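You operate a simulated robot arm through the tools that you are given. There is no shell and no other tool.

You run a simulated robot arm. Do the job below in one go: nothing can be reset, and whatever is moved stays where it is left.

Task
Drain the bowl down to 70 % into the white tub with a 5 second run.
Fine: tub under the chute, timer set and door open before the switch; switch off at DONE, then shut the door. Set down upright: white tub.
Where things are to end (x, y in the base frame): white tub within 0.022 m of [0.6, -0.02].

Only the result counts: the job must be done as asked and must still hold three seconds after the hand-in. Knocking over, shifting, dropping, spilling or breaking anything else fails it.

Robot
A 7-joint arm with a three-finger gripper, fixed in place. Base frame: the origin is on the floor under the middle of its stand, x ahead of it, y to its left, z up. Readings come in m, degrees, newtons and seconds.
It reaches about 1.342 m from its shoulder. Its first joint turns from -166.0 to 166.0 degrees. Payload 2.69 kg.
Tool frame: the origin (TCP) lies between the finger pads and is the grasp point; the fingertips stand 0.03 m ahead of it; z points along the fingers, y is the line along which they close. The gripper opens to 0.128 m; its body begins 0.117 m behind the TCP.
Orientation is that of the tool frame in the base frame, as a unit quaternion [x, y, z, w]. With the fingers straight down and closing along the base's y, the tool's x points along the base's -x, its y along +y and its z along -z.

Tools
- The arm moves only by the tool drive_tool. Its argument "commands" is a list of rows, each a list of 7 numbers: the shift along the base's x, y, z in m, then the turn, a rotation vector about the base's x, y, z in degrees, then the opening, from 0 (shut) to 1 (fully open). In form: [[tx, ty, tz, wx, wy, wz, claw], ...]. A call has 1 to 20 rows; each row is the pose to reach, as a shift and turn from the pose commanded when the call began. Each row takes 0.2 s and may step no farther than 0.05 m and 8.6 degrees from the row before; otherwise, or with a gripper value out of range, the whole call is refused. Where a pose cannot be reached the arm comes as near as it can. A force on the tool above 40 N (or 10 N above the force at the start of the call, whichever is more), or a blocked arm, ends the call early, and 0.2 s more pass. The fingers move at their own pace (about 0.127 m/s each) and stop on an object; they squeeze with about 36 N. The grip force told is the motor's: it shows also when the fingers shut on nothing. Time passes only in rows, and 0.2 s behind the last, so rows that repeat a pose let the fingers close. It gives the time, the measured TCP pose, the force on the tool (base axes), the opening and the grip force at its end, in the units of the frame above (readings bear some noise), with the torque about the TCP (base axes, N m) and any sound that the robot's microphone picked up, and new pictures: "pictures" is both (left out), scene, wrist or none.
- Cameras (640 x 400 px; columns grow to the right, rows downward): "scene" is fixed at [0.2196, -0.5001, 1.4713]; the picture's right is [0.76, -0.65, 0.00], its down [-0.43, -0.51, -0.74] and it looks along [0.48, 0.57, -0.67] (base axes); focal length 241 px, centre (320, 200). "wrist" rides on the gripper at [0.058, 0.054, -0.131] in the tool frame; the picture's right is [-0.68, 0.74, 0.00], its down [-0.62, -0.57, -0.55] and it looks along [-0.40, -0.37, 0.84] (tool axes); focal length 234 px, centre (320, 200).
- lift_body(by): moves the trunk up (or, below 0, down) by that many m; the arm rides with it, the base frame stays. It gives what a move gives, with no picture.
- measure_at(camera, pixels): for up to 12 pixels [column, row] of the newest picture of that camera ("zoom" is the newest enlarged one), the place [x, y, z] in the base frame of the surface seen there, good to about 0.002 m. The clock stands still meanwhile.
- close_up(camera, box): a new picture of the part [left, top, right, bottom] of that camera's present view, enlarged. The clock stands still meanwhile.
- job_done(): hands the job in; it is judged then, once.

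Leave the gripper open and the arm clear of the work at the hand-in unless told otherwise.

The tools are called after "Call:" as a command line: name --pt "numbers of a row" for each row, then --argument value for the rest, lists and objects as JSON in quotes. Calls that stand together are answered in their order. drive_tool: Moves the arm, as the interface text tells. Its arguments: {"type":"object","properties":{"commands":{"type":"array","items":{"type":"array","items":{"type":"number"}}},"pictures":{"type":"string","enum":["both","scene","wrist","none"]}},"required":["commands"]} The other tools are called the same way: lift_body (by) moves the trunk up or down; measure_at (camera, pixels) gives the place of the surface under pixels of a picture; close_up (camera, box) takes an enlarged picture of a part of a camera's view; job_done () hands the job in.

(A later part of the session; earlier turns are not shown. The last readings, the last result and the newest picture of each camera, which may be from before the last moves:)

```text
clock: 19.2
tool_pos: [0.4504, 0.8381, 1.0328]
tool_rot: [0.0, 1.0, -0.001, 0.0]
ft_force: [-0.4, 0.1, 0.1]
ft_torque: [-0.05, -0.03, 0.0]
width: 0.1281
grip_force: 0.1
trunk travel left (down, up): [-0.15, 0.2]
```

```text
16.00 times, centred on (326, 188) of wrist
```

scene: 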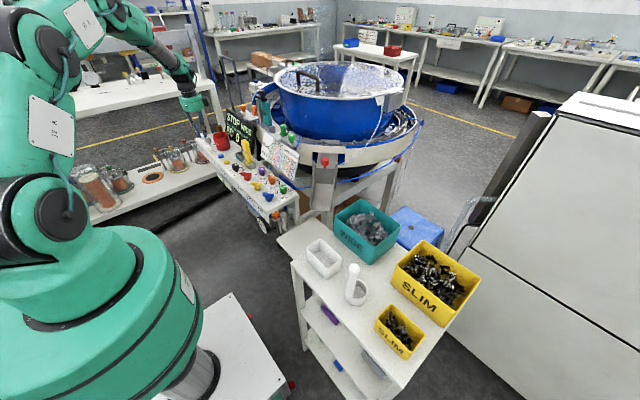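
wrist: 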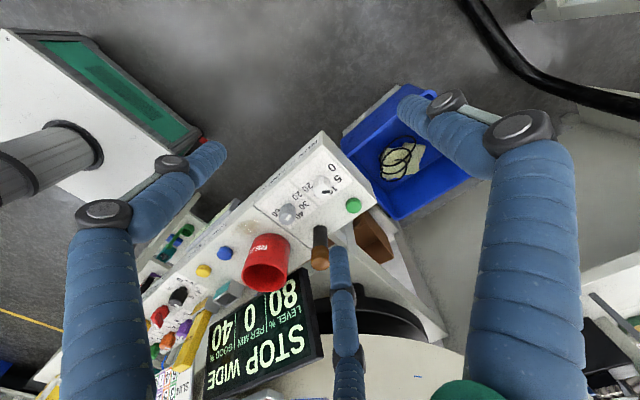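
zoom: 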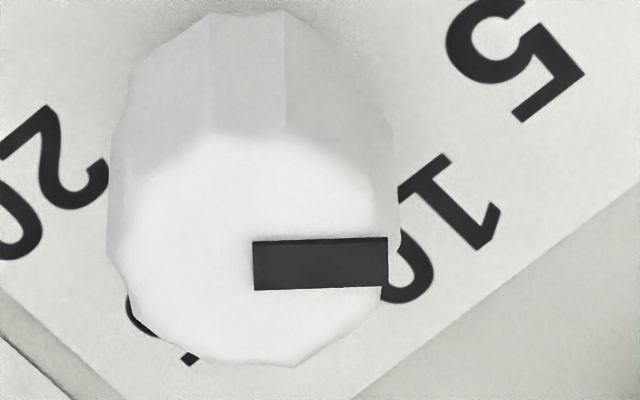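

The pointer now reads 50.4°, which is 5 s on the dial. Next I'll rise and travel across to view the tub, chute and low shelf.

Call:
drive_tool --pt "-0.01 0 0.045 0 0 0 1" --pt "-0.02 0 0.09 0 0 0 1" --pt "-0.03 0 0.135 0 0 0 1" --pt "-0.03 -0.02 0.165 0 0 0 1" --pt "-0.03 -0.069 0.165 0 0 0 1" --pt "-0.03 -0.118 0.165 0 0 0 1" --pt "-0.03 -0.167 0.165 0 0 0 1" --pt "-0.03 -0.216 0.165 0 0 0 1" --pt "-0.03 -0.265 0.165 0 0 0 1" --pt "-0.03 -0.314 0.165 0 0 0 1" --pt "-0.03 -0.363 0.165 0 0 0 1" --pt "-0.03 -0.412 0.165 0 0 0 1" --pt "-0.03 -0.461 0.165 0 0 0 1" --pt "-0.03 -0.51 0.165 0 0 0 1" --pt "-0.03 -0.559 0.165 0 0 0 1" --pt "-0.03 -0.608 0.165 0 0 0 1" --pt "-0.03 -0.657 0.165 0 0 0 1" --pt "-0.03 -0.706 0.165 0 0 0 1" --pt "-0.03 -0.738 0.14 0 0 0 1" --pt "-0.03 -0.738 0.11 0 0 0 1" --pictures "both"

```text
clock: 23.4
tool_pos: [0.422, 0.0979, 1.1427]
tool_rot: [0.001, 1.0, 0.0, 0.0]
ft_force: [-0.4, 0.2, -0.3]
ft_torque: [0.03, -0.01, 0.01]
width: 0.128
grip_force: 0.1
trunk travel left (down, up): [-0.15, 0.2]
```

scene: 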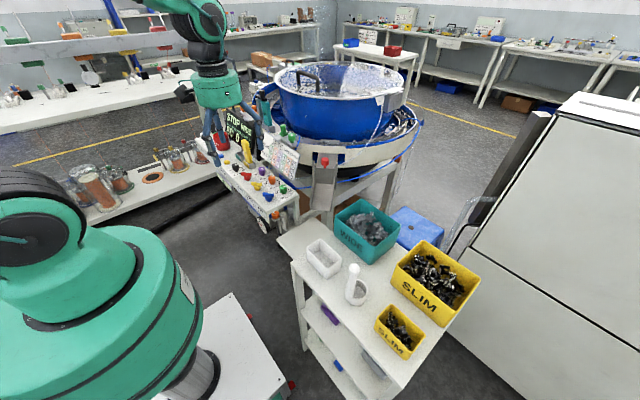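
wrist: 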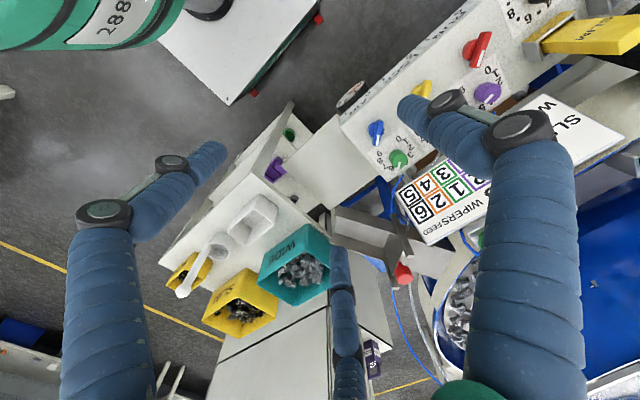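

Now I see the tub (254,222), the low shelf (320,165), the chute (365,235) and the red door knob (403,272). I'll zoom and measure these.

Call:
close_up --camera "wrist" --box '[220, 120, 420, 300]'

Call:
measure_at --camera "wrist" --pixels '[[337, 207], [332, 235], [403, 270], [320, 125], [340, 190], [375, 170], [305, 210], [290, 140], [342, 215], [340, 235], [360, 225], [385, 255]]'

```text
2.22 times, centred on (320, 210) of wrist
```

zoom: 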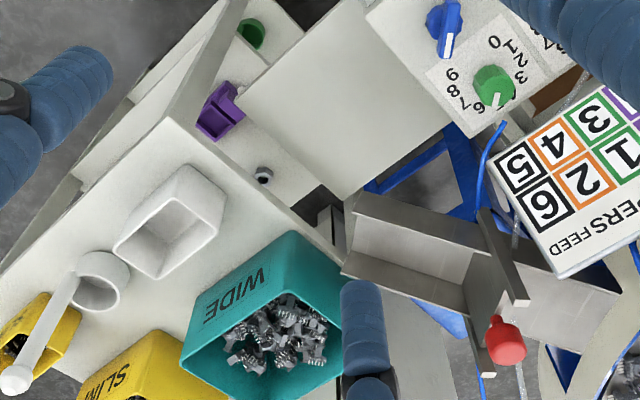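

```text
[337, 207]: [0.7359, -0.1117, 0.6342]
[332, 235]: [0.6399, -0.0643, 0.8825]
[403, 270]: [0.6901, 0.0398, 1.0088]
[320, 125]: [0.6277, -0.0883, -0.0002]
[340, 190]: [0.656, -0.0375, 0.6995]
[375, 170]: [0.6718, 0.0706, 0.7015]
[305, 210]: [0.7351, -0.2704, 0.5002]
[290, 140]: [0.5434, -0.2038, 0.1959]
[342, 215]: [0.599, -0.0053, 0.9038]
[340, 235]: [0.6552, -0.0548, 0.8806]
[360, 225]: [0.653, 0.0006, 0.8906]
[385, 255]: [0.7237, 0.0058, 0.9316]
```

I'll measure the low shelf's edges and the tub's rim and chute lip in this zoom.

Call:
measure_at --camera "zoom" --pixels '[[246, 92], [295, 140], [340, 190], [365, 10], [445, 120], [300, 45], [350, 200], [260, 100], [200, 130], [300, 215], [265, 175], [290, 200]]'

Call:
measure_at --camera "zoom" --pixels '[[184, 166], [226, 203], [114, 240], [157, 280], [353, 193], [353, 222], [344, 262], [346, 275], [347, 268], [480, 210], [528, 300], [506, 335]]'

```text
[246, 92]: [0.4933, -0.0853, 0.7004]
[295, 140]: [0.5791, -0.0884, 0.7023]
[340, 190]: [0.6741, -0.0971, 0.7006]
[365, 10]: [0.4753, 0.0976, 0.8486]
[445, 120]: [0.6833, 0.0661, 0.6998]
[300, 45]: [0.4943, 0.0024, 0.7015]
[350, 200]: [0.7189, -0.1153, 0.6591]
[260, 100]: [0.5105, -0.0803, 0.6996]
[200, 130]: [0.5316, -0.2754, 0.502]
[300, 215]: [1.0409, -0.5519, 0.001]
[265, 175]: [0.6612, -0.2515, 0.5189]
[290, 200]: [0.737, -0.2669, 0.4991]
```

```text
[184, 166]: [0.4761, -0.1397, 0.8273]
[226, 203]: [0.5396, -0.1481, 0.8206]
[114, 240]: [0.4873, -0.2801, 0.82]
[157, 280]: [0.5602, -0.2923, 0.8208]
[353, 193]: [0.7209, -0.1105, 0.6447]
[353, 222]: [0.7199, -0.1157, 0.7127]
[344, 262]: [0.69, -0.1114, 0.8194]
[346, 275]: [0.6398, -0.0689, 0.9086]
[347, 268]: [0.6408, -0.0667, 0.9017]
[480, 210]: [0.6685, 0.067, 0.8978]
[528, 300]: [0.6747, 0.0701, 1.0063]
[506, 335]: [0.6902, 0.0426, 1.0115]
```

I'll check for obstacles near the low shelf: the orange regulator knob and gauge by the panel's corner.

Call:
close_up --camera "scene" --box '[250, 195, 350, 265]'

Call:
measure_at --camera "scene" --pixels '[[276, 213], [279, 213], [273, 215], [280, 220], [263, 225], [300, 208], [290, 213], [285, 215], [281, 230], [278, 225], [303, 200], [296, 190]]'

```text
5.71 times, centred on (300, 230) of scene
```

zoom: 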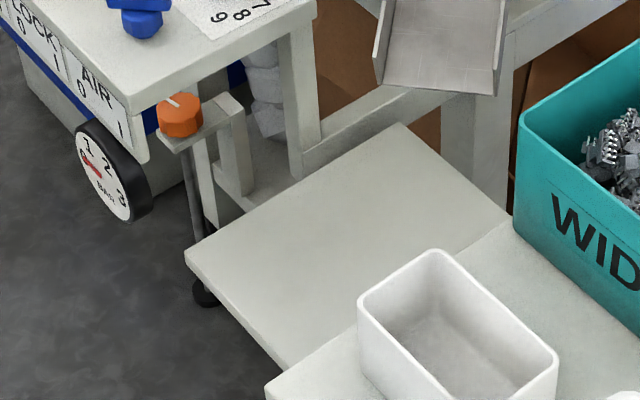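

```text
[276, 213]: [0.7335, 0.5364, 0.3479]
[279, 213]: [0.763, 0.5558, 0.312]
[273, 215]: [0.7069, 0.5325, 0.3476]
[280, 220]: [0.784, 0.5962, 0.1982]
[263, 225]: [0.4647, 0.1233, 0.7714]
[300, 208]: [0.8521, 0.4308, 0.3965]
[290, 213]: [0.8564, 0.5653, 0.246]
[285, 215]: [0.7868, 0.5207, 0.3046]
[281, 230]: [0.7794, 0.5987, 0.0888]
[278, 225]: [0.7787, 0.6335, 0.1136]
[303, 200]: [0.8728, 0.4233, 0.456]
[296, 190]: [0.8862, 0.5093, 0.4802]
```

I'll measure the regulator using the zoomed picture instead.

Call:
measure_at --camera "zoom" --pixels '[[180, 115], [170, 103], [240, 140], [225, 115], [300, 100], [195, 255], [400, 125], [505, 220], [282, 365], [310, 60], [390, 90], [275, 390]]'

```text
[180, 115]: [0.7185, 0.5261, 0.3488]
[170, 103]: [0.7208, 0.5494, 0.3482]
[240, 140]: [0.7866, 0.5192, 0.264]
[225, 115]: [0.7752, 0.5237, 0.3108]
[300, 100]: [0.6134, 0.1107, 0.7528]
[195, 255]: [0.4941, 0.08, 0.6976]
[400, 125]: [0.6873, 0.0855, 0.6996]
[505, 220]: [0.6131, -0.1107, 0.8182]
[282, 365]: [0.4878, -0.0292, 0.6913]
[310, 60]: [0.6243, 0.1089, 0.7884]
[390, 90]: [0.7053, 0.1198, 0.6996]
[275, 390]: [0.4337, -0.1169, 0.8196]
```

The depth reading passes through that regulator, so I'll look at it from the current wrist view.

Call:
close_up --camera "wrist" --box '[290, 60, 420, 190]'

Call:
close_up --camera "scene" --box '[255, 195, 305, 245]'

```text
3.08 times, centred on (355, 125) of wrist
```

zoom: 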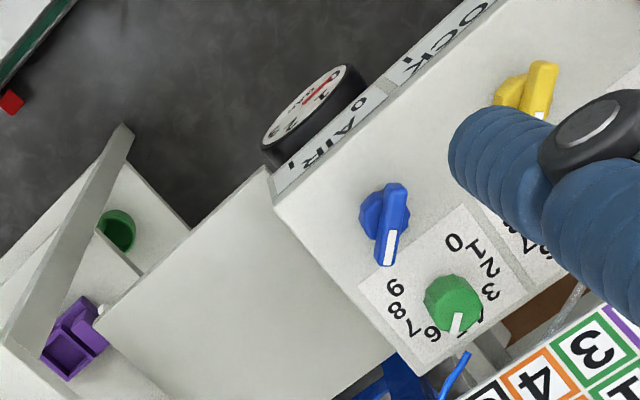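

```text
8.00 times, centred on (280, 220) of scene
```

zoom: 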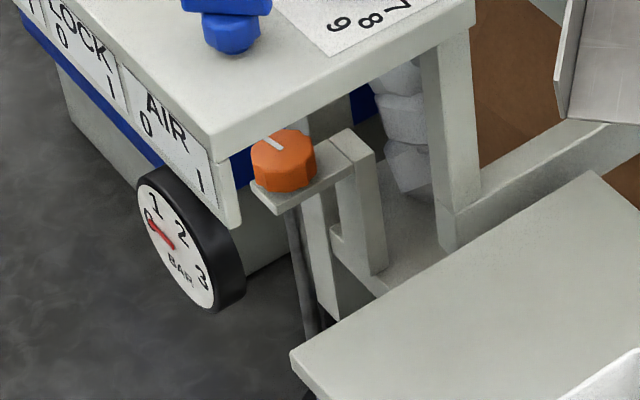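

The regulator sits under the panel, behind the shelf, so it's out of the way. The plan for the tub: grasp it across its short side with the hand turned 90° (thumb on the robot's side), set it on the low shelf in front of the lip, then push it under. First I'll move above the tub.

Call:
drive_tool --pt "0.008 -0.024 -0.0075 0 0 7.5 1" --pt "0.016 -0.048 -0.015 0 0 15 1" --pt "0.024 -0.071 -0.0225 0 0 22.5 1" --pt "0.032 -0.095 -0.03 0 0 30 1" --pt "0.04 -0.119 -0.0375 0 0 37.5 1" --pt "0.048 -0.143 -0.045 0 0 45 1" --pt "0.055 -0.166 -0.0525 0 0 52.5 1" --pt "0.063 -0.19 -0.06 0 0 60 1" --pt "0.071 -0.214 -0.0675 0 0 67.5 1" --pt "0.079 -0.238 -0.075 0 0 75 1" --pt "0.087 -0.262 -0.08 0 0 82.5 1" --pt "0.095 -0.285 -0.08 0 0 90 1" --pt "0.095 -0.285 -0.08 0 0 90 1" --pictures "both"

```text
clock: 26.2
tool_pos: [0.5185, -0.1875, 1.0641]
tool_rot: [0.708, -0.706, -0.001, 0.0]
ft_force: [0.3, -0.5, -0.1]
ft_torque: [0.02, 0.01, -0.02]
width: 0.128
grip_force: 0.1
trunk travel left (down, up): [-0.15, 0.2]
```

scene: 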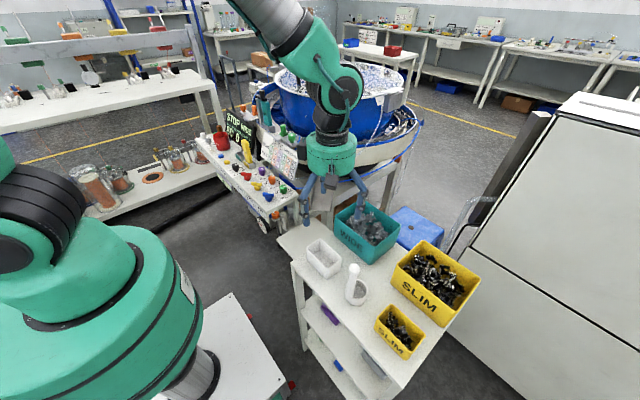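
wrist: 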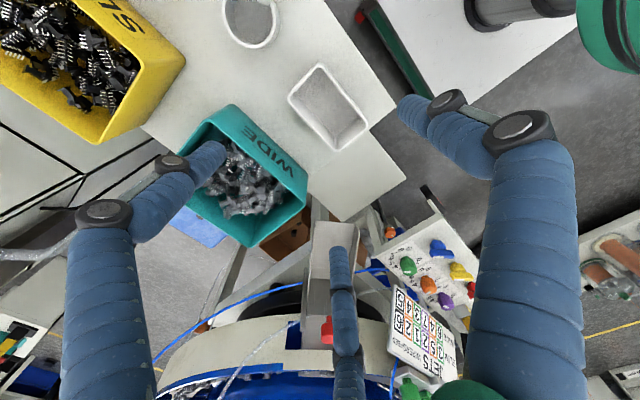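

The hand is above the tub (wrist (327,105)) with its thumb on the robot's side. I'll zoom in and measure the tub's corners precisely.

Call:
close_up --camera "wrist" --box '[270, 45, 390, 165]'

Call:
close_up --camera "scene" --box '[270, 130, 420, 300]'

```text
3.33 times, centred on (330, 105) of wrist
```

zoom: 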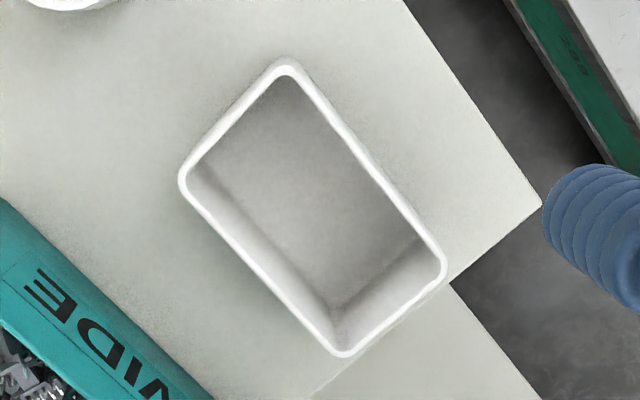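

```text
2.35 times, centred on (345, 215) of scene
```

zoom: 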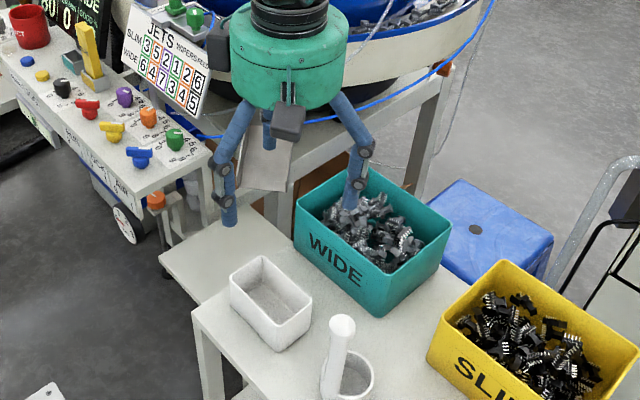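

I'll cross-check the rim's mid-sides with the measuring tool.

Call:
measure_at --camera "wrist" --pixels '[[344.1, 93], [343, 94], [312.6, 125.4], [313.5, 124.5], [303.9, 80.1], [352.5, 138.6], [329, 108], [346, 91], [310, 128], [355, 142], [300, 76], [305, 82]]'

```text
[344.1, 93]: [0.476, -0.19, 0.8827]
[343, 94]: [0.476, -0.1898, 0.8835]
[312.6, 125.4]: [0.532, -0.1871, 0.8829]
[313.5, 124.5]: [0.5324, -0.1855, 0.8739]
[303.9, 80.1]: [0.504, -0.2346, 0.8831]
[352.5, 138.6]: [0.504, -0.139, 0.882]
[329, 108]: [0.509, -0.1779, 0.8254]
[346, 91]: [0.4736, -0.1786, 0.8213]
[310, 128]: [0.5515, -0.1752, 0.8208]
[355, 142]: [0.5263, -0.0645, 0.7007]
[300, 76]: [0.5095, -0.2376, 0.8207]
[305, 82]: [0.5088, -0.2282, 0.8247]
```

The tub spans x 0.475–0.533 and y −0.236 to −0.138, with its rim at 0.883. I'll descend around it to TCP z 0.862.

Call:
drive_tool --pt "0.0007 -0.0009 -0.04 0 0 0 1" --pt "0.0007 -0.0009 -0.08 0 0 0 1" --pt "0.0007 -0.0009 -0.12 0 0 0 1" --pt "0.0007 -0.0009 -0.15 0 0 0 1" --pt "0.0007 -0.0009 -0.18 0 0 0 1" --pt "0.0007 -0.0009 -0.2 0 0 0 1" --pt "0.0007 -0.0009 -0.2 0 0 0 1" --pictures "both"

```text
clock: 27.8
tool_pos: [0.5176, -0.1871, 0.8631]
tool_rot: [0.707, -0.707, 0.0, 0.0]
ft_force: [-0.2, 0.4, -0.2]
ft_torque: [0.03, 0.03, 0.01]
width: 0.1281
grip_force: 0.1
trunk travel left (down, up): [-0.15, 0.2]
```

scene: 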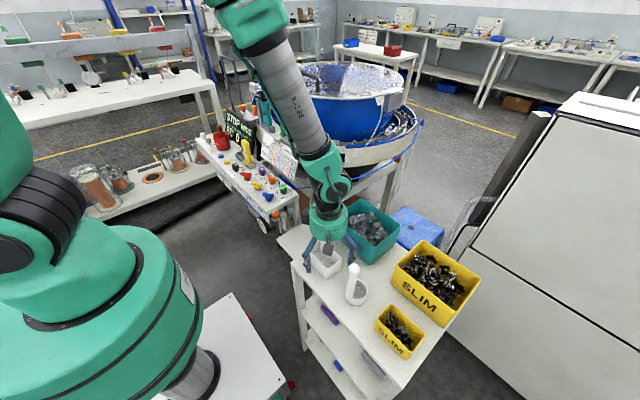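
wrist: 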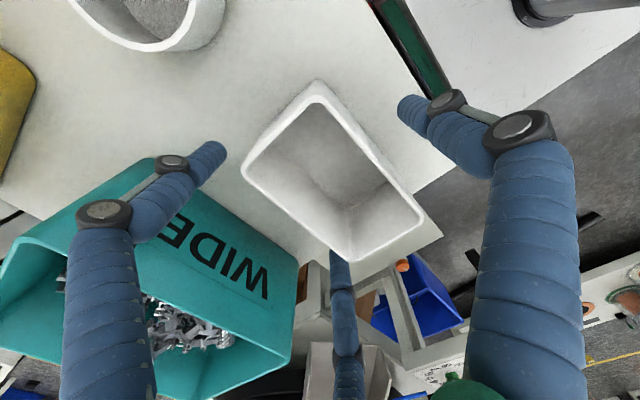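

The fingers stand around the tub with no contact force. I'll close gradually.

Call:
drive_tool --pt "0 0 0 0 0 0 0.85" --pt "0 0 0 0 0 0 0.75" --pt "0 0 0 0 0 0 0.65" --pt "0 0 0 0 0 0 0.55" --pt "0 0 0 0 0 0 0.45" --pt "0 0 0 0 0 0 0.45" --pictures "wrist"

```text
clock: 29.2
tool_pos: [0.5167, -0.187, 0.8616]
tool_rot: [0.707, -0.707, 0.001, 0.0]
ft_force: [-0.6, -0.6, 4.7]
ft_torque: [0.03, 0.28, 0.01]
width: 0.0833
grip_force: 36.1
trunk travel left (down, up): [-0.15, 0.2]
```

wrist: 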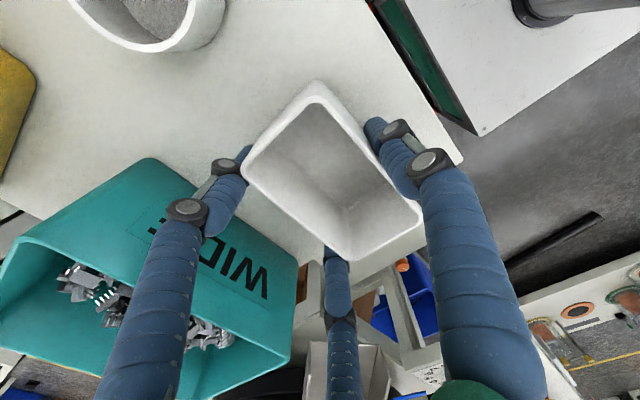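

Contact at width 0.083, as predicted, with grip 36 N. I'll lift slowly by 3 cm to check the hold.

Call:
drive_tool --pt "0 0 0 0 0 0 0" --pt "0 0 0 0 0 0 0" --pt "0 0 0.01 0 0 0 0" --pt "0 0 0.02 0 0 0 0" --pt "0 0 0.03 0 0 0 0" --pt "0 0 0.03 0 0 0 0" --pictures "both"

```text
clock: 30.6
tool_pos: [0.5174, -0.1863, 0.8923]
tool_rot: [0.708, -0.707, 0.0, 0.0]
ft_force: [-1.7, 1.5, 3.3]
ft_torque: [-0.16, 0.25, -0.09]
width: 0.0834
grip_force: 36.0
trunk travel left (down, up): [-0.15, 0.2]
```

scene: 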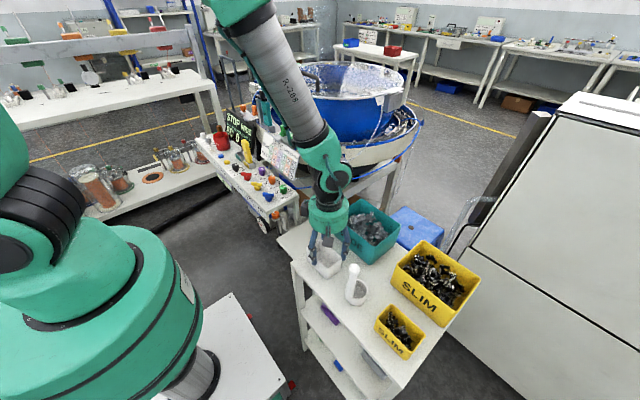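
wrist: 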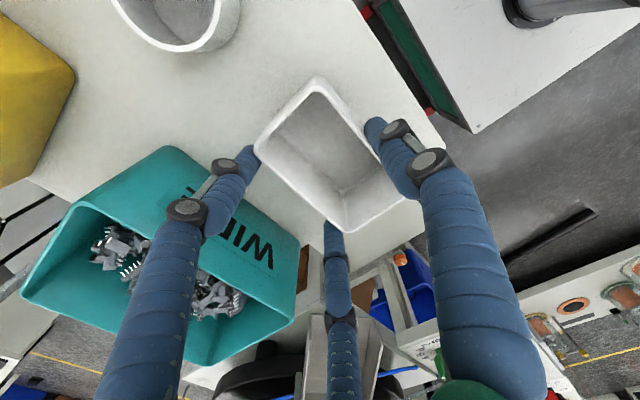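

The tub looks smaller in the wrist view, so it may not have come up with the fingers. I'll zoom in both views and measure the rim.

Call:
close_up --camera "scene" --box '[290, 190, 370, 300]'

Call:
close_up --camera "wrist" --box '[220, 60, 440, 260]'

Call:
measure_at --camera "wrist" --pixels '[[315, 82], [347, 110], [260, 150], [300, 197], [347, 232], [365, 170], [345, 160], [320, 130]]'

```text
3.64 times, centred on (330, 245) of scene
```

zoom: 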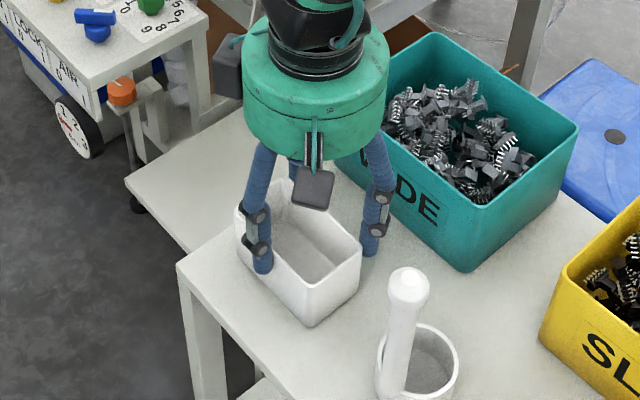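

```text
2.00 times, centred on (330, 160) of wrist
```

zoom: 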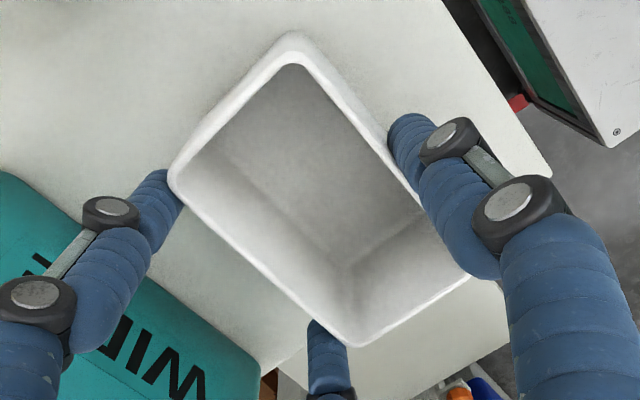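

```text
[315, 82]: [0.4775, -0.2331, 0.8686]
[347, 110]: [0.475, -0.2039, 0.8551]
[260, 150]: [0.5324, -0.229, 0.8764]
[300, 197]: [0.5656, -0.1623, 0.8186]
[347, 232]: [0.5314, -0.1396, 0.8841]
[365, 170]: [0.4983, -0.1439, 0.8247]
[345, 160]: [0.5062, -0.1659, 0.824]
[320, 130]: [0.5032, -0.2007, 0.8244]
```

The inside floor is still at z 0.824, so the fingers slid up and the tub stayed down. I'll loosen, go lower (tips ≈5 mm above the table) and regrip with the pads flatter on the walls.

Call:
drive_tool --pt "0 0 0 0 0 0 0.8" --pt "0 0 0 0 0 0 0.85" --pt "0 0 -0.015 0 0 0 0.85" --pt "0 0 -0.03 0 0 0 0.85" --pt "0 0 -0.0365 0 0 0 0.85" --pt "0 0 -0.0365 0 0 0 0.85" --pt "0 0 -0.0365 0 0 0 0.7" --pt "0 0 -0.0365 0 0 0 0.6" --pt "0 0 -0.0365 0 0 0 0.3" --pt "0 0 -0.0365 0 0 0 0.0" --pt "0 0 -0.0365 0 0 0 0.0" --pt "0 0 -0.0365 0 0 0 0.0" --pictures "both"

Call:
close_up --camera "wrist" --box '[220, 60, 440, 280]'

Call:
close_up --camera "scene" --box '[290, 210, 370, 300]'

```text
clock: 33.2
tool_pos: [0.5166, -0.1861, 0.8556]
tool_rot: [-0.707, 0.708, 0.0, 0.0]
ft_force: [-0.5, -0.2, 2.6]
ft_torque: [0.04, 0.2, 0.01]
width: 0.0835
grip_force: 35.7
trunk travel left (down, up): [-0.15, 0.2]
```

scene: 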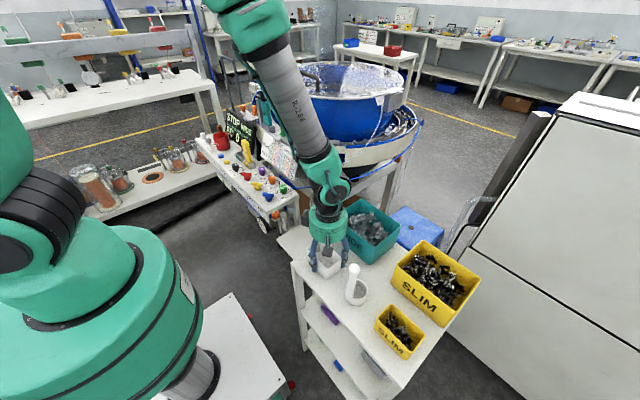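
wrist: 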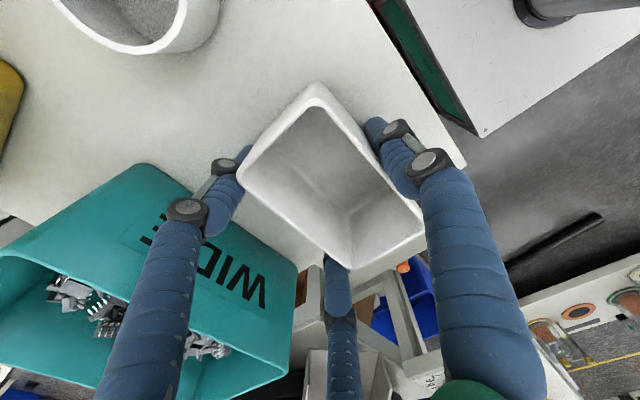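

```text
1.82 times, centred on (330, 170) of wrist
```

zoom: 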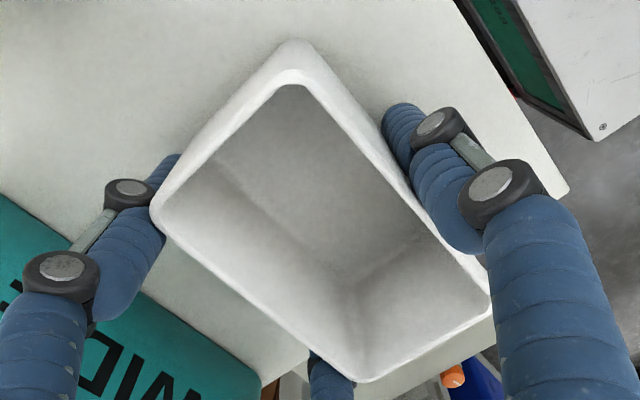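

```text
4.44 times, centred on (330, 255) of scene
```

zoom: 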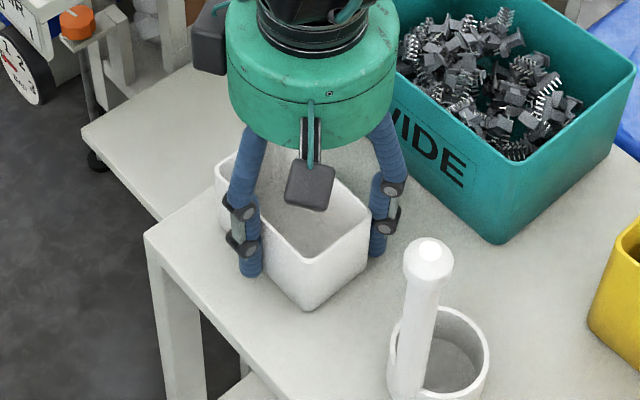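

Gripped again at 0.0835 with the tips lower. I'll lift slowly by 15 mm and compare.

Call:
drive_tool --pt "0 0 0.002 0 0 0 0" --pt "0 0 0.004 0 0 0 0" --pt "0 0 0.007 0 0 0 0" --pt "0 0 0.011 0 0 0 0" --pt "0 0 0.015 0 0 0 0" --pictures "both"

Call:
measure_at --camera "wrist" --pixels '[[320, 140], [345, 170], [330, 155], [315, 95], [290, 130], [348, 258]]'

```text
clock: 34.4
tool_pos: [0.5162, -0.1858, 0.8704]
tool_rot: [-0.707, 0.707, -0.001, 0.001]
ft_force: [0.0, 0.4, -1.1]
ft_torque: [0.0, 0.04, 0.0]
width: 0.0833
grip_force: 35.9
trunk travel left (down, up): [-0.15, 0.2]
```

scene: 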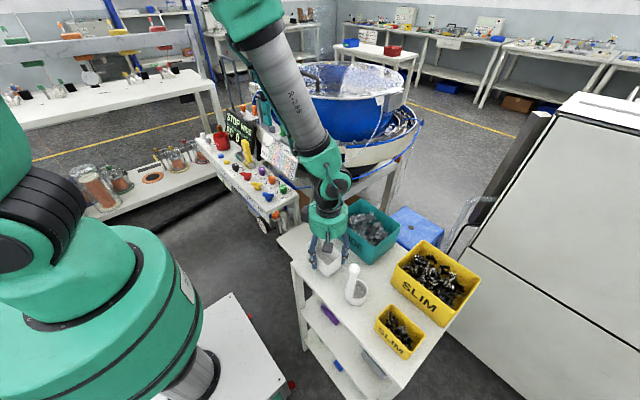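
wrist: 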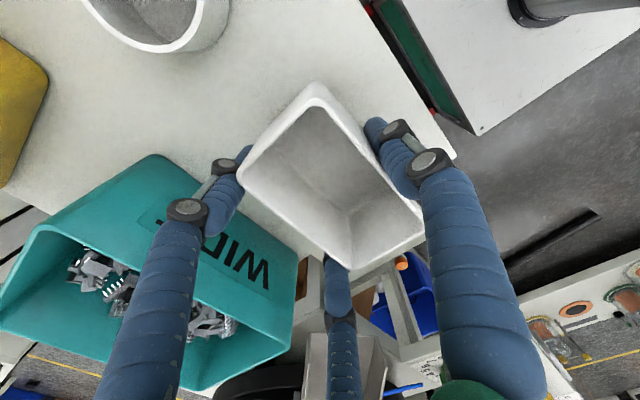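

```text
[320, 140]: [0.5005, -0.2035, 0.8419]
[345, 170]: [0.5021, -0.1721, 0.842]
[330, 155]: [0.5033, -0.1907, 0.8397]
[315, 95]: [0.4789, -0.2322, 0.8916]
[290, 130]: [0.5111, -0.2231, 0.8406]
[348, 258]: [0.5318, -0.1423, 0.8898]
```

This time the tub came up: its floor is at 0.841 and the load is −1.1 N. I'll keep the motion gentle: rise a bit more, then go over to the low shelf.

Call:
drive_tool --pt "0 0 0.006 0 0 0 0" --pt "0 0 0.014 0 0 0 0" --pt "0 0 0.024 0 0 0 0" --pt "0 0 0.034 0 0 0 0" --pt "0 0 0.043 0 0 0 0" --pt "0 0 0.05 0 0 0 0" --pt "0 0.005 0.05 0 0 0 0" --pt "0 0.013 0.05 0 0 0 0" --pt "0 0.024 0.05 0 0 0 0" --pt "0.002 0.037 0.05 0 0 0 0" --pt "0.004 0.051 0.05 0 0 0 0" --pt "0.006 0.065 0.05 0 0 0 0" --pt "0.008 0.079 0.05 0 0 0 0" --pt "0.01 0.093 0.05 0 0 0 0" --pt "0.012 0.107 0.05 0 0 0 0" --pt "0.013 0.121 0.05 0 0 0 0" --pt "0.013 0.134 0.05 0 0 0 0" --pt "0.013 0.144 0.05 0 0 0 0" --pt "0.013 0.151 0.05 0 0 0 0" --pt "0.013 0.155 0.05 0 0 0 0" --pictures "both"

```text
clock: 38.6
tool_pos: [0.5311, -0.032, 0.9211]
tool_rot: [0.707, -0.707, 0.0, 0.001]
ft_force: [-0.1, -1.1, -1.4]
ft_torque: [0.02, -0.02, -0.01]
width: 0.083
grip_force: 36.6
trunk travel left (down, up): [-0.15, 0.2]
```

scene: 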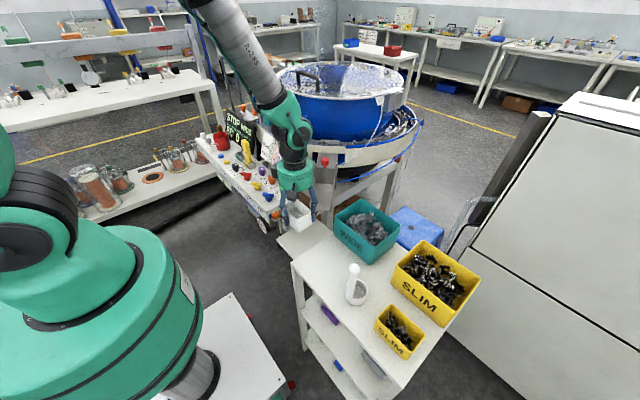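
wrist: 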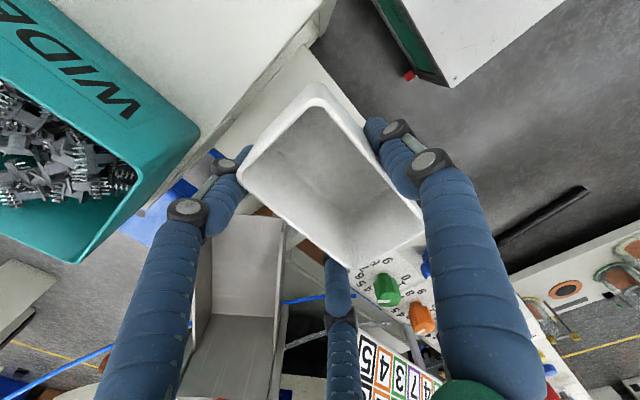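

The tub is held well over the shelf, with the chute visible at wrist (240,270). I'll measure the chute lip and shelf from here before lowering.

Call:
close_up --camera "wrist" --box '[170, 180, 320, 330]'

Call:
measure_at --camera "wrist" --pixels '[[214, 219], [282, 219], [284, 224], [248, 221], [245, 300], [330, 60], [300, 55], [270, 240], [240, 215]]'

```text
2.67 times, centred on (245, 255) of wrist
```

zoom: 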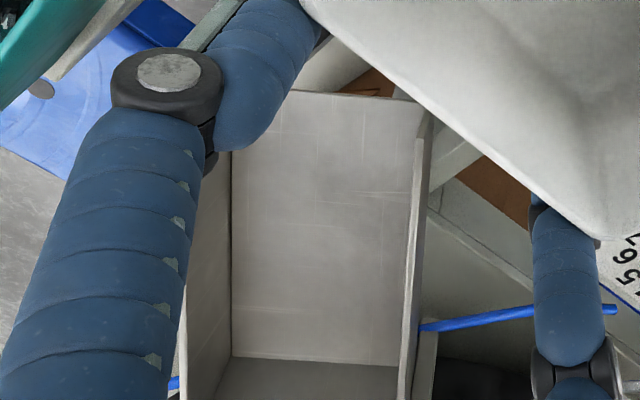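

```text
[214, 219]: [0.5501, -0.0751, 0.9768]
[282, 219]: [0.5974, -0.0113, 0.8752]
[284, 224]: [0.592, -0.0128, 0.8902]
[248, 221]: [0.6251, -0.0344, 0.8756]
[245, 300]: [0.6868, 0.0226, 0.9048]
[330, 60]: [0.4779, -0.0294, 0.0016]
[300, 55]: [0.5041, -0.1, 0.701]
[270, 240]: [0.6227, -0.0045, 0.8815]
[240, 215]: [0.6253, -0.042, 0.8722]
```

The lip floor is at z≈0.873, from (0.597,−0.011) to (0.641,−0.066), and the shelf front edge is at x≈0.488. I'll shift to y −0.02 and lower the tub to the shelf gently.

Call:
drive_tool --pt "0 0.004 -0.005 0 0 0 0" --pt "0 0.008 -0.015 0 0 0 0" --pt "0 0.011 -0.03 0 0 0 0" --pt "0 0.011 -0.045 0 0 0 0" --pt "0 0.011 -0.06 0 0 0 0" --pt "0 0.011 -0.075 0 0 0 0" --pt "0 0.011 -0.09 0 0 0 0" --pt "0 0.011 -0.105 0 0 0 0" --pt "0 0.011 -0.12 0 0 0 0" --pt "0 0.011 -0.135 0 0 0 0" --pt "0 0.011 -0.15 0 0 0 0" --pt "0 0.011 -0.162 0 0 0 0" --pt "0 0.011 -0.17 0 0 0 0" --pt "0 0.011 -0.176 0 0 0 0" --pictures "both"

```text
clock: 41.6
tool_pos: [0.5289, -0.0205, 0.7457]
tool_rot: [0.707, -0.707, 0.0, 0.0]
ft_force: [0.3, -0.2, -0.5]
ft_torque: [-0.01, -0.01, 0.04]
width: 0.0831
grip_force: 36.2
trunk travel left (down, up): [-0.15, 0.2]
```

scene: 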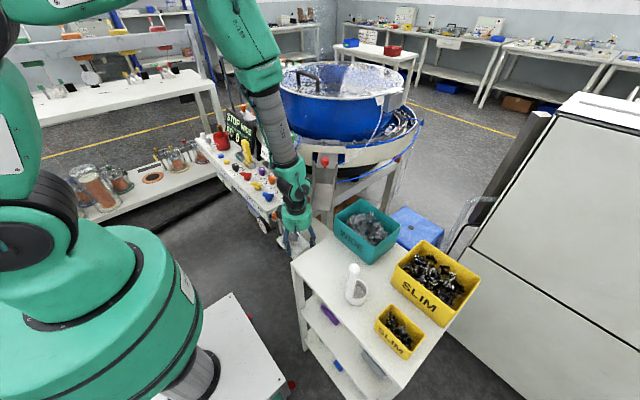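
wrist: 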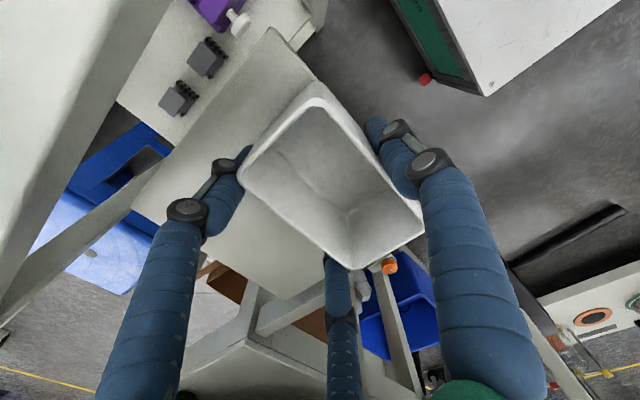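

It's nearly there with no contact yet. I'll lower the last 9 mm and feel for the shelf.

Call:
drive_tool --pt "0.002 0 -0.003 0 0 0 0" --pt "0.003 0 -0.006 0 0 0 0" --pt "0.003 0 -0.008 0 0 0 0" --pt "0.003 0 -0.0095 0 0 0 0" --pt "0.003 0 -0.0095 0 0 0 0" --pictures "both"

Call:
close_up --camera "scene" --box '[260, 170, 350, 270]'

Call:
close_up --camera "wrist" --box '[220, 60, 440, 280]'

```text
clock: 42.8
tool_pos: [0.5329, -0.0209, 0.7365]
tool_rot: [0.707, -0.707, 0.0, 0.0]
ft_force: [0.1, -0.8, -1.3]
ft_torque: [0.0, 0.0, 0.04]
width: 0.0832
grip_force: 36.4
trunk travel left (down, up): [-0.15, 0.2]
```

scene: 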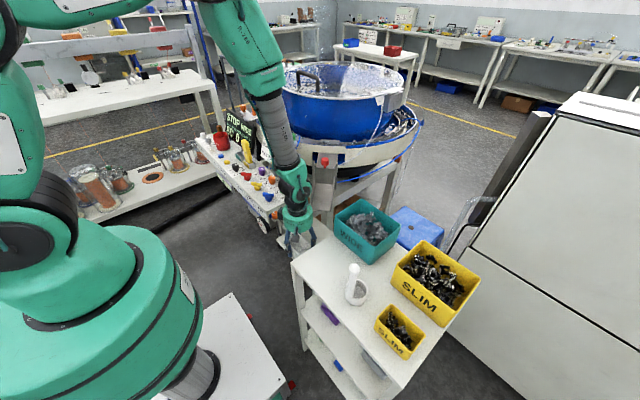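
wrist: 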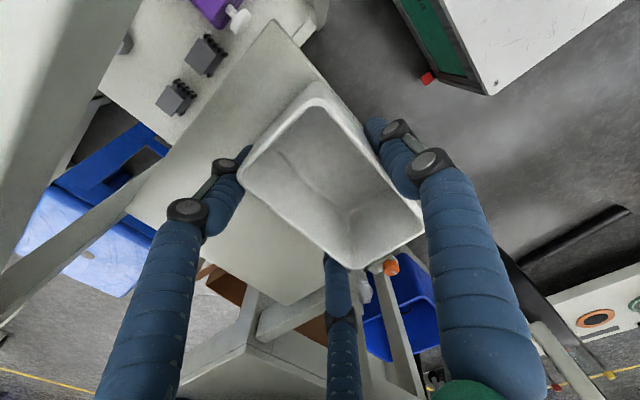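

```text
4.00 times, centred on (305, 220) of scene
```

zoom: 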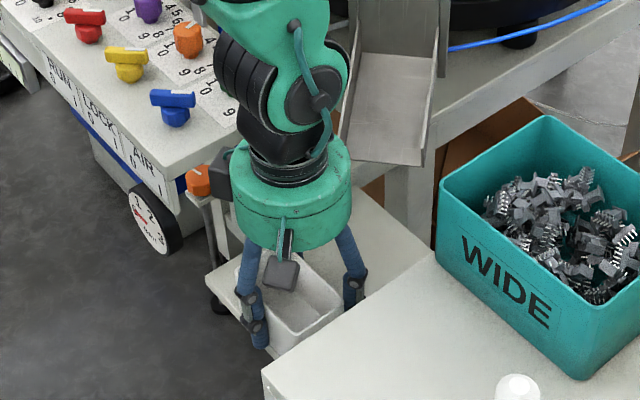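

```text
1.82 times, centred on (330, 170) of wrist
```

zoom: 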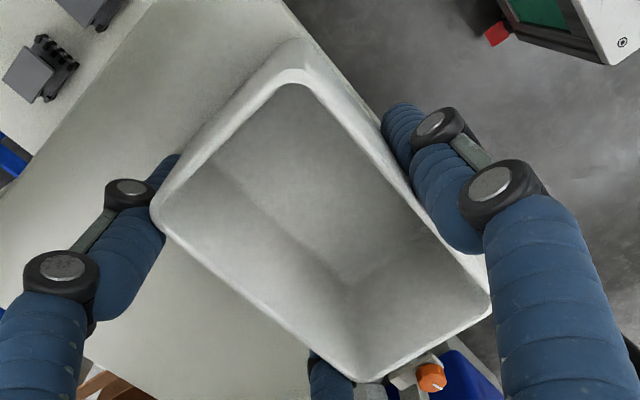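

I'll measure the tub's inside floor height to judge the remaining gap. It was 0.005 above the table when standing.

Call:
measure_at --camera "wrist" --pixels '[[330, 155], [320, 140], [345, 170], [290, 130], [250, 230], [270, 80], [230, 130], [290, 260], [315, 92], [350, 262]]'

```text
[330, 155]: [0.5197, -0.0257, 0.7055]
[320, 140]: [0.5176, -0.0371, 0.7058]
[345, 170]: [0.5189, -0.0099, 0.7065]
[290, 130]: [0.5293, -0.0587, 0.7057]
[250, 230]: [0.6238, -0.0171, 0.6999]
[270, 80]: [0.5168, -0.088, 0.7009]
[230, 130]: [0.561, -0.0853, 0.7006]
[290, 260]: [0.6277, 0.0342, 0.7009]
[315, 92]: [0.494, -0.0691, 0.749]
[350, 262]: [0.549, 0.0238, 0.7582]
```

The floor is 0.005 above the shelf, so the tub is practically standing. I'll release gently.

Call:
drive_tool --pt "0 0 -0.0005 0 0 0 0.68" --pt "0 0 -0.0005 0 0 0 0.72" --pt "0 0 -0.0005 0 0 0 0.78" --pt "0 0 -0.0005 0 0 0 0.82" --pt "0 0 -0.0005 0 0 0 0.82" --pictures "wrist"

```text
clock: 44.0
tool_pos: [0.5334, -0.0207, 0.7343]
tool_rot: [0.707, -0.707, 0.0, 0.0]
ft_force: [-1.2, 0.2, -0.9]
ft_torque: [0.03, -0.02, -0.02]
width: 0.1051
grip_force: 0.0
trunk travel left (down, up): [-0.15, 0.2]
```

wrist: 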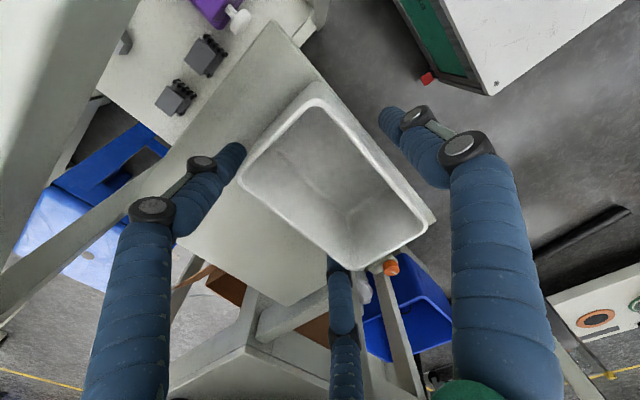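

Released and standing. Next I'll lift straight out, back off in −x, tilt the hand by 18° and nearly close it, ready to push the tub under the lip with two fingers.

Call:
drive_tool --pt "0 0 0.015 0 0 0 0.82" --pt "0 0 0.04 0 0 0 0.82" --pt "0 0 0.08 0 0 0 0.82" --pt "0 0 0.125 0 0 0 0.82" --pt "-0.04 0 0.125 0 0 0 0.7" --pt "-0.08 0 0.125 0 0 0 0.5" --pt "-0.1 0 0.125 0 -6 0 0.3" --pt "-0.1 0 0.125 0 -12 0 0.25" --pt "-0.1 0 0.125 0 -18 0 0.25" --pt "-0.1 0 0.125 0 -18 0 0.25" --pictures "both"

```text
clock: 46.2
tool_pos: [0.4315, -0.021, 0.8607]
tool_rot: [0.699, -0.698, 0.11, -0.11]
ft_force: [-1.7, -0.4, 0.4]
ft_torque: [-0.04, -0.2, 0.02]
width: 0.0319
grip_force: 0.0
trunk travel left (down, up): [-0.15, 0.2]
```

scene: 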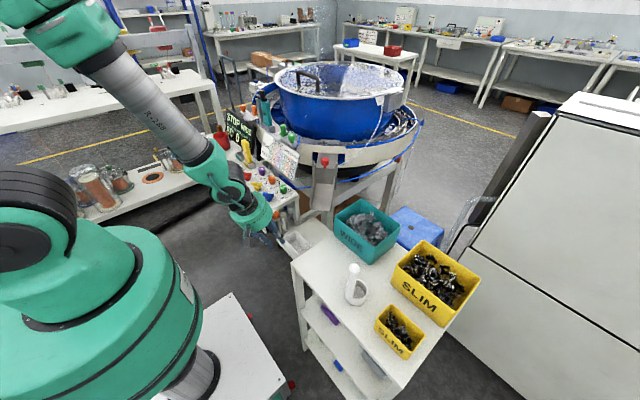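
wrist: 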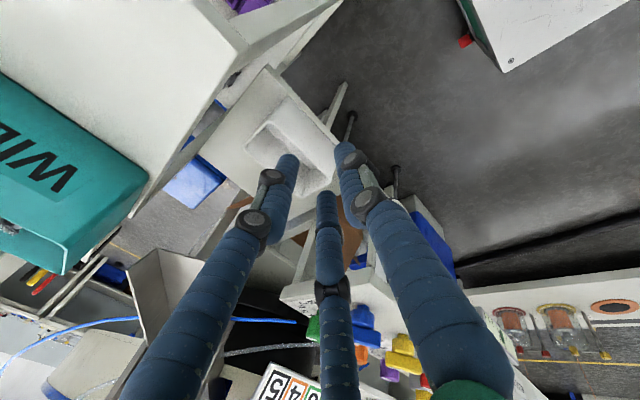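

The hand leans as intended and the tub stands on the shelf. I'll measure the tub's present position.

Call:
close_up --camera "wrist" --box '[220, 70, 360, 210]'

Call:
measure_at --camera "wrist" --pixels '[[290, 140], [280, 130], [300, 155], [287, 96], [247, 139], [336, 158], [310, 195], [263, 118]]'

```text
2.86 times, centred on (290, 140) of wrist
```

zoom: 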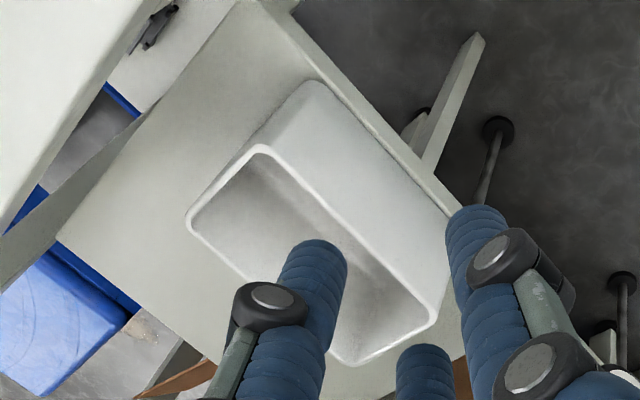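

```text
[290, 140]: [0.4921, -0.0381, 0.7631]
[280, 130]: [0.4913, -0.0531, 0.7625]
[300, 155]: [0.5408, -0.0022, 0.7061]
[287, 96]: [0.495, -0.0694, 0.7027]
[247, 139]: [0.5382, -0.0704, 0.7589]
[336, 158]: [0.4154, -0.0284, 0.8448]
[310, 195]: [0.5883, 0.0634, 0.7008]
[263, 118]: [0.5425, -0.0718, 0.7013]
```

The tub's near rim is at x 0.491 and its centre at ≈(0.520,−0.0215). I'll descend behind it and push slowly in +x, stopping short to measure.

Call:
drive_tool --pt "0 -0.001 -0.03 0 0 0 0.25" --pt "0 -0.001 -0.06 0 0 0 0.25" --pt "0 -0.001 -0.09 0 0 0 0.25" --pt "0 -0.001 -0.11 0 0 0 0.25" --pt "0 -0.001 -0.1155 0 0 0 0.25" --pt "0.01 -0.001 -0.1155 0 0 0 0.25" --pt "0.02 -0.001 -0.1155 0 0 0 0.25" --pt "0.03 -0.001 -0.1155 0 0 0 0.25" --pictures "both"

```text
clock: 48.0
tool_pos: [0.4638, -0.0202, 0.7425]
tool_rot: [0.699, -0.698, 0.111, -0.11]
ft_force: [1.0, 0.2, -1.1]
ft_torque: [-0.02, 0.03, 0.04]
width: 0.0318
grip_force: 0.1
out of reach, approached as far as the arm can: row 3, 4, 5, 6
trunk travel left (down, up): [-0.15, 0.2]
```

scene: 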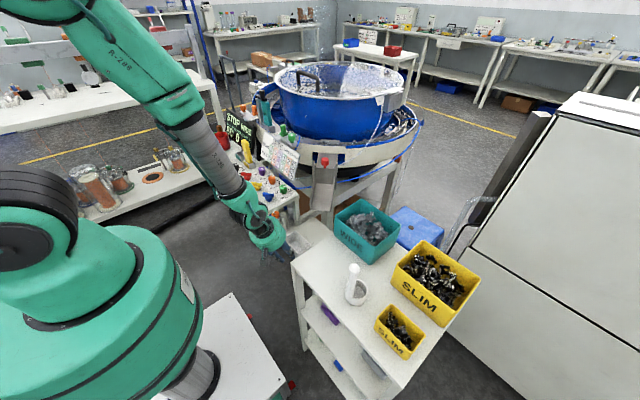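
wrist: 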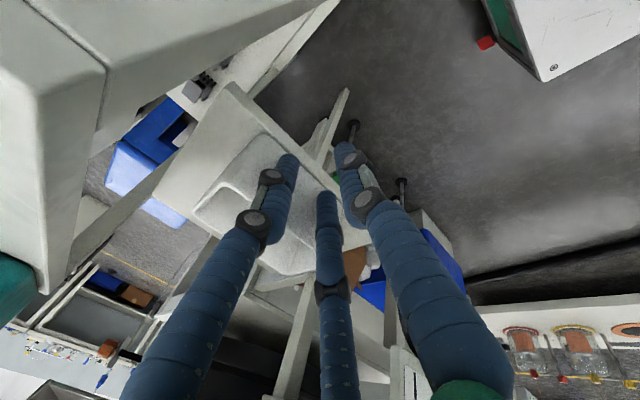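

Now at (0.464,−0.020,0.7425), about at contact. I'll push on in 8–10 mm steps.

Call:
drive_tool --pt "0.008 0 0 0 0 0 0.25" --pt "0.016 0 0 0 0 0 0.25" --pt "0.024 0 0 0 0 0 0.25" --pt "0.032 0 0 0 0 0 0.25" --pt "0.04 0 0 0 0 0 0.25" --pt "0.048 0 0 0 0 0 0.25" --pt "0.056 0 0 0 0 0 0.25" --pictures "both"

Call:
close_up --camera "wrist" --box '[200, 90, 380, 250]'

Call:
close_up --camera "scene" --box '[260, 170, 350, 270]'

```text
clock: 49.6
tool_pos: [0.5197, -0.0219, 0.7448]
tool_rot: [-0.698, 0.699, -0.11, 0.11]
ft_force: [0.4, 0.4, 0.3]
ft_torque: [0.02, 0.0, 0.01]
width: 0.032
grip_force: 0.1
trunk travel left (down, up): [-0.15, 0.2]
```

scene: 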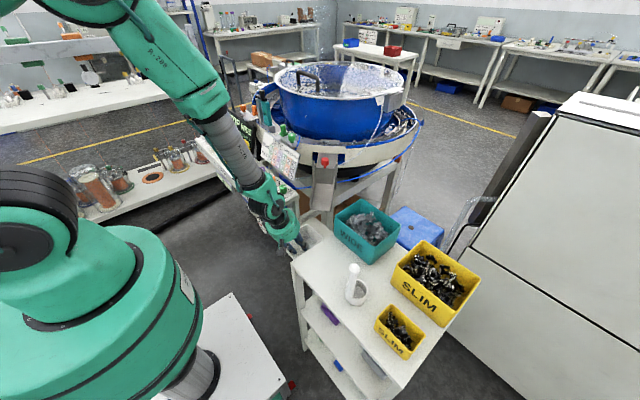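
wrist: 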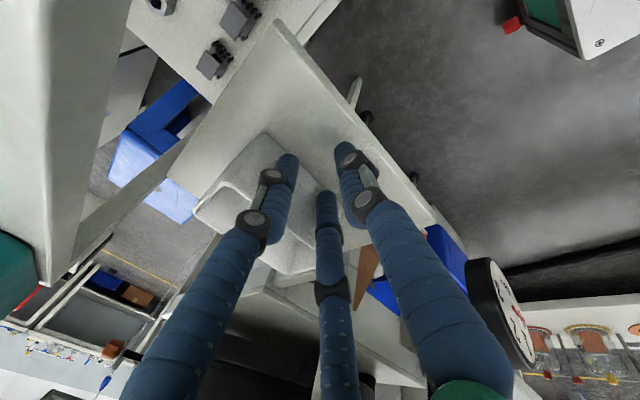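

```text
2.50 times, centred on (290, 170) of wrist
```

zoom: 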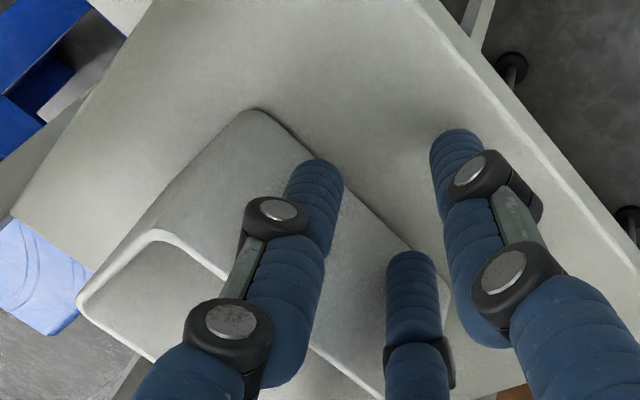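

```text
4.00 times, centred on (305, 220) of scene
```

zoom: 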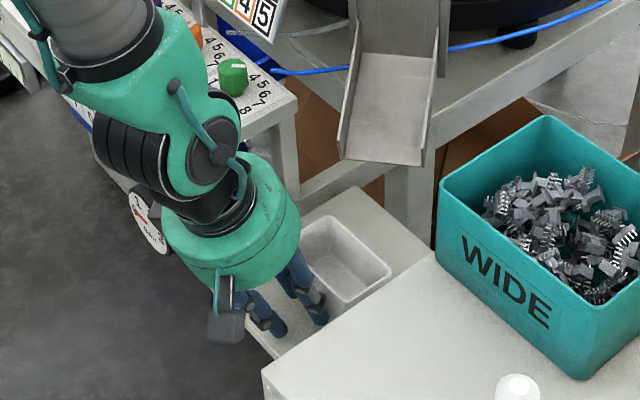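

The tub slides upright. I'll measure its rim now.

Call:
measure_at --camera "zoom" --pixels '[[331, 217], [360, 240], [390, 266], [355, 290], [370, 283], [345, 305], [305, 235], [340, 260], [350, 275]]'

Call:
measure_at --camera "wrist" --pixels '[[265, 137], [230, 190], [250, 165], [262, 155]]'

```text
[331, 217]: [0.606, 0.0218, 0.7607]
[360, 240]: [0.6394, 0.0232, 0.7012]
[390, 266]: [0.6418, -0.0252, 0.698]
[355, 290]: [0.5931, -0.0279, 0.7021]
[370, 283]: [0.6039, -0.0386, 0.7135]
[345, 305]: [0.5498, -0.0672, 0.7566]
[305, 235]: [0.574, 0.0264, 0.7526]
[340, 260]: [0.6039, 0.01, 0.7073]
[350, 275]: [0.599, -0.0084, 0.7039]
```

```text
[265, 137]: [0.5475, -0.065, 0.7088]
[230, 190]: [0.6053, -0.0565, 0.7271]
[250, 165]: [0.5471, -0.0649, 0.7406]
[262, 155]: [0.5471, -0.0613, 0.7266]
```

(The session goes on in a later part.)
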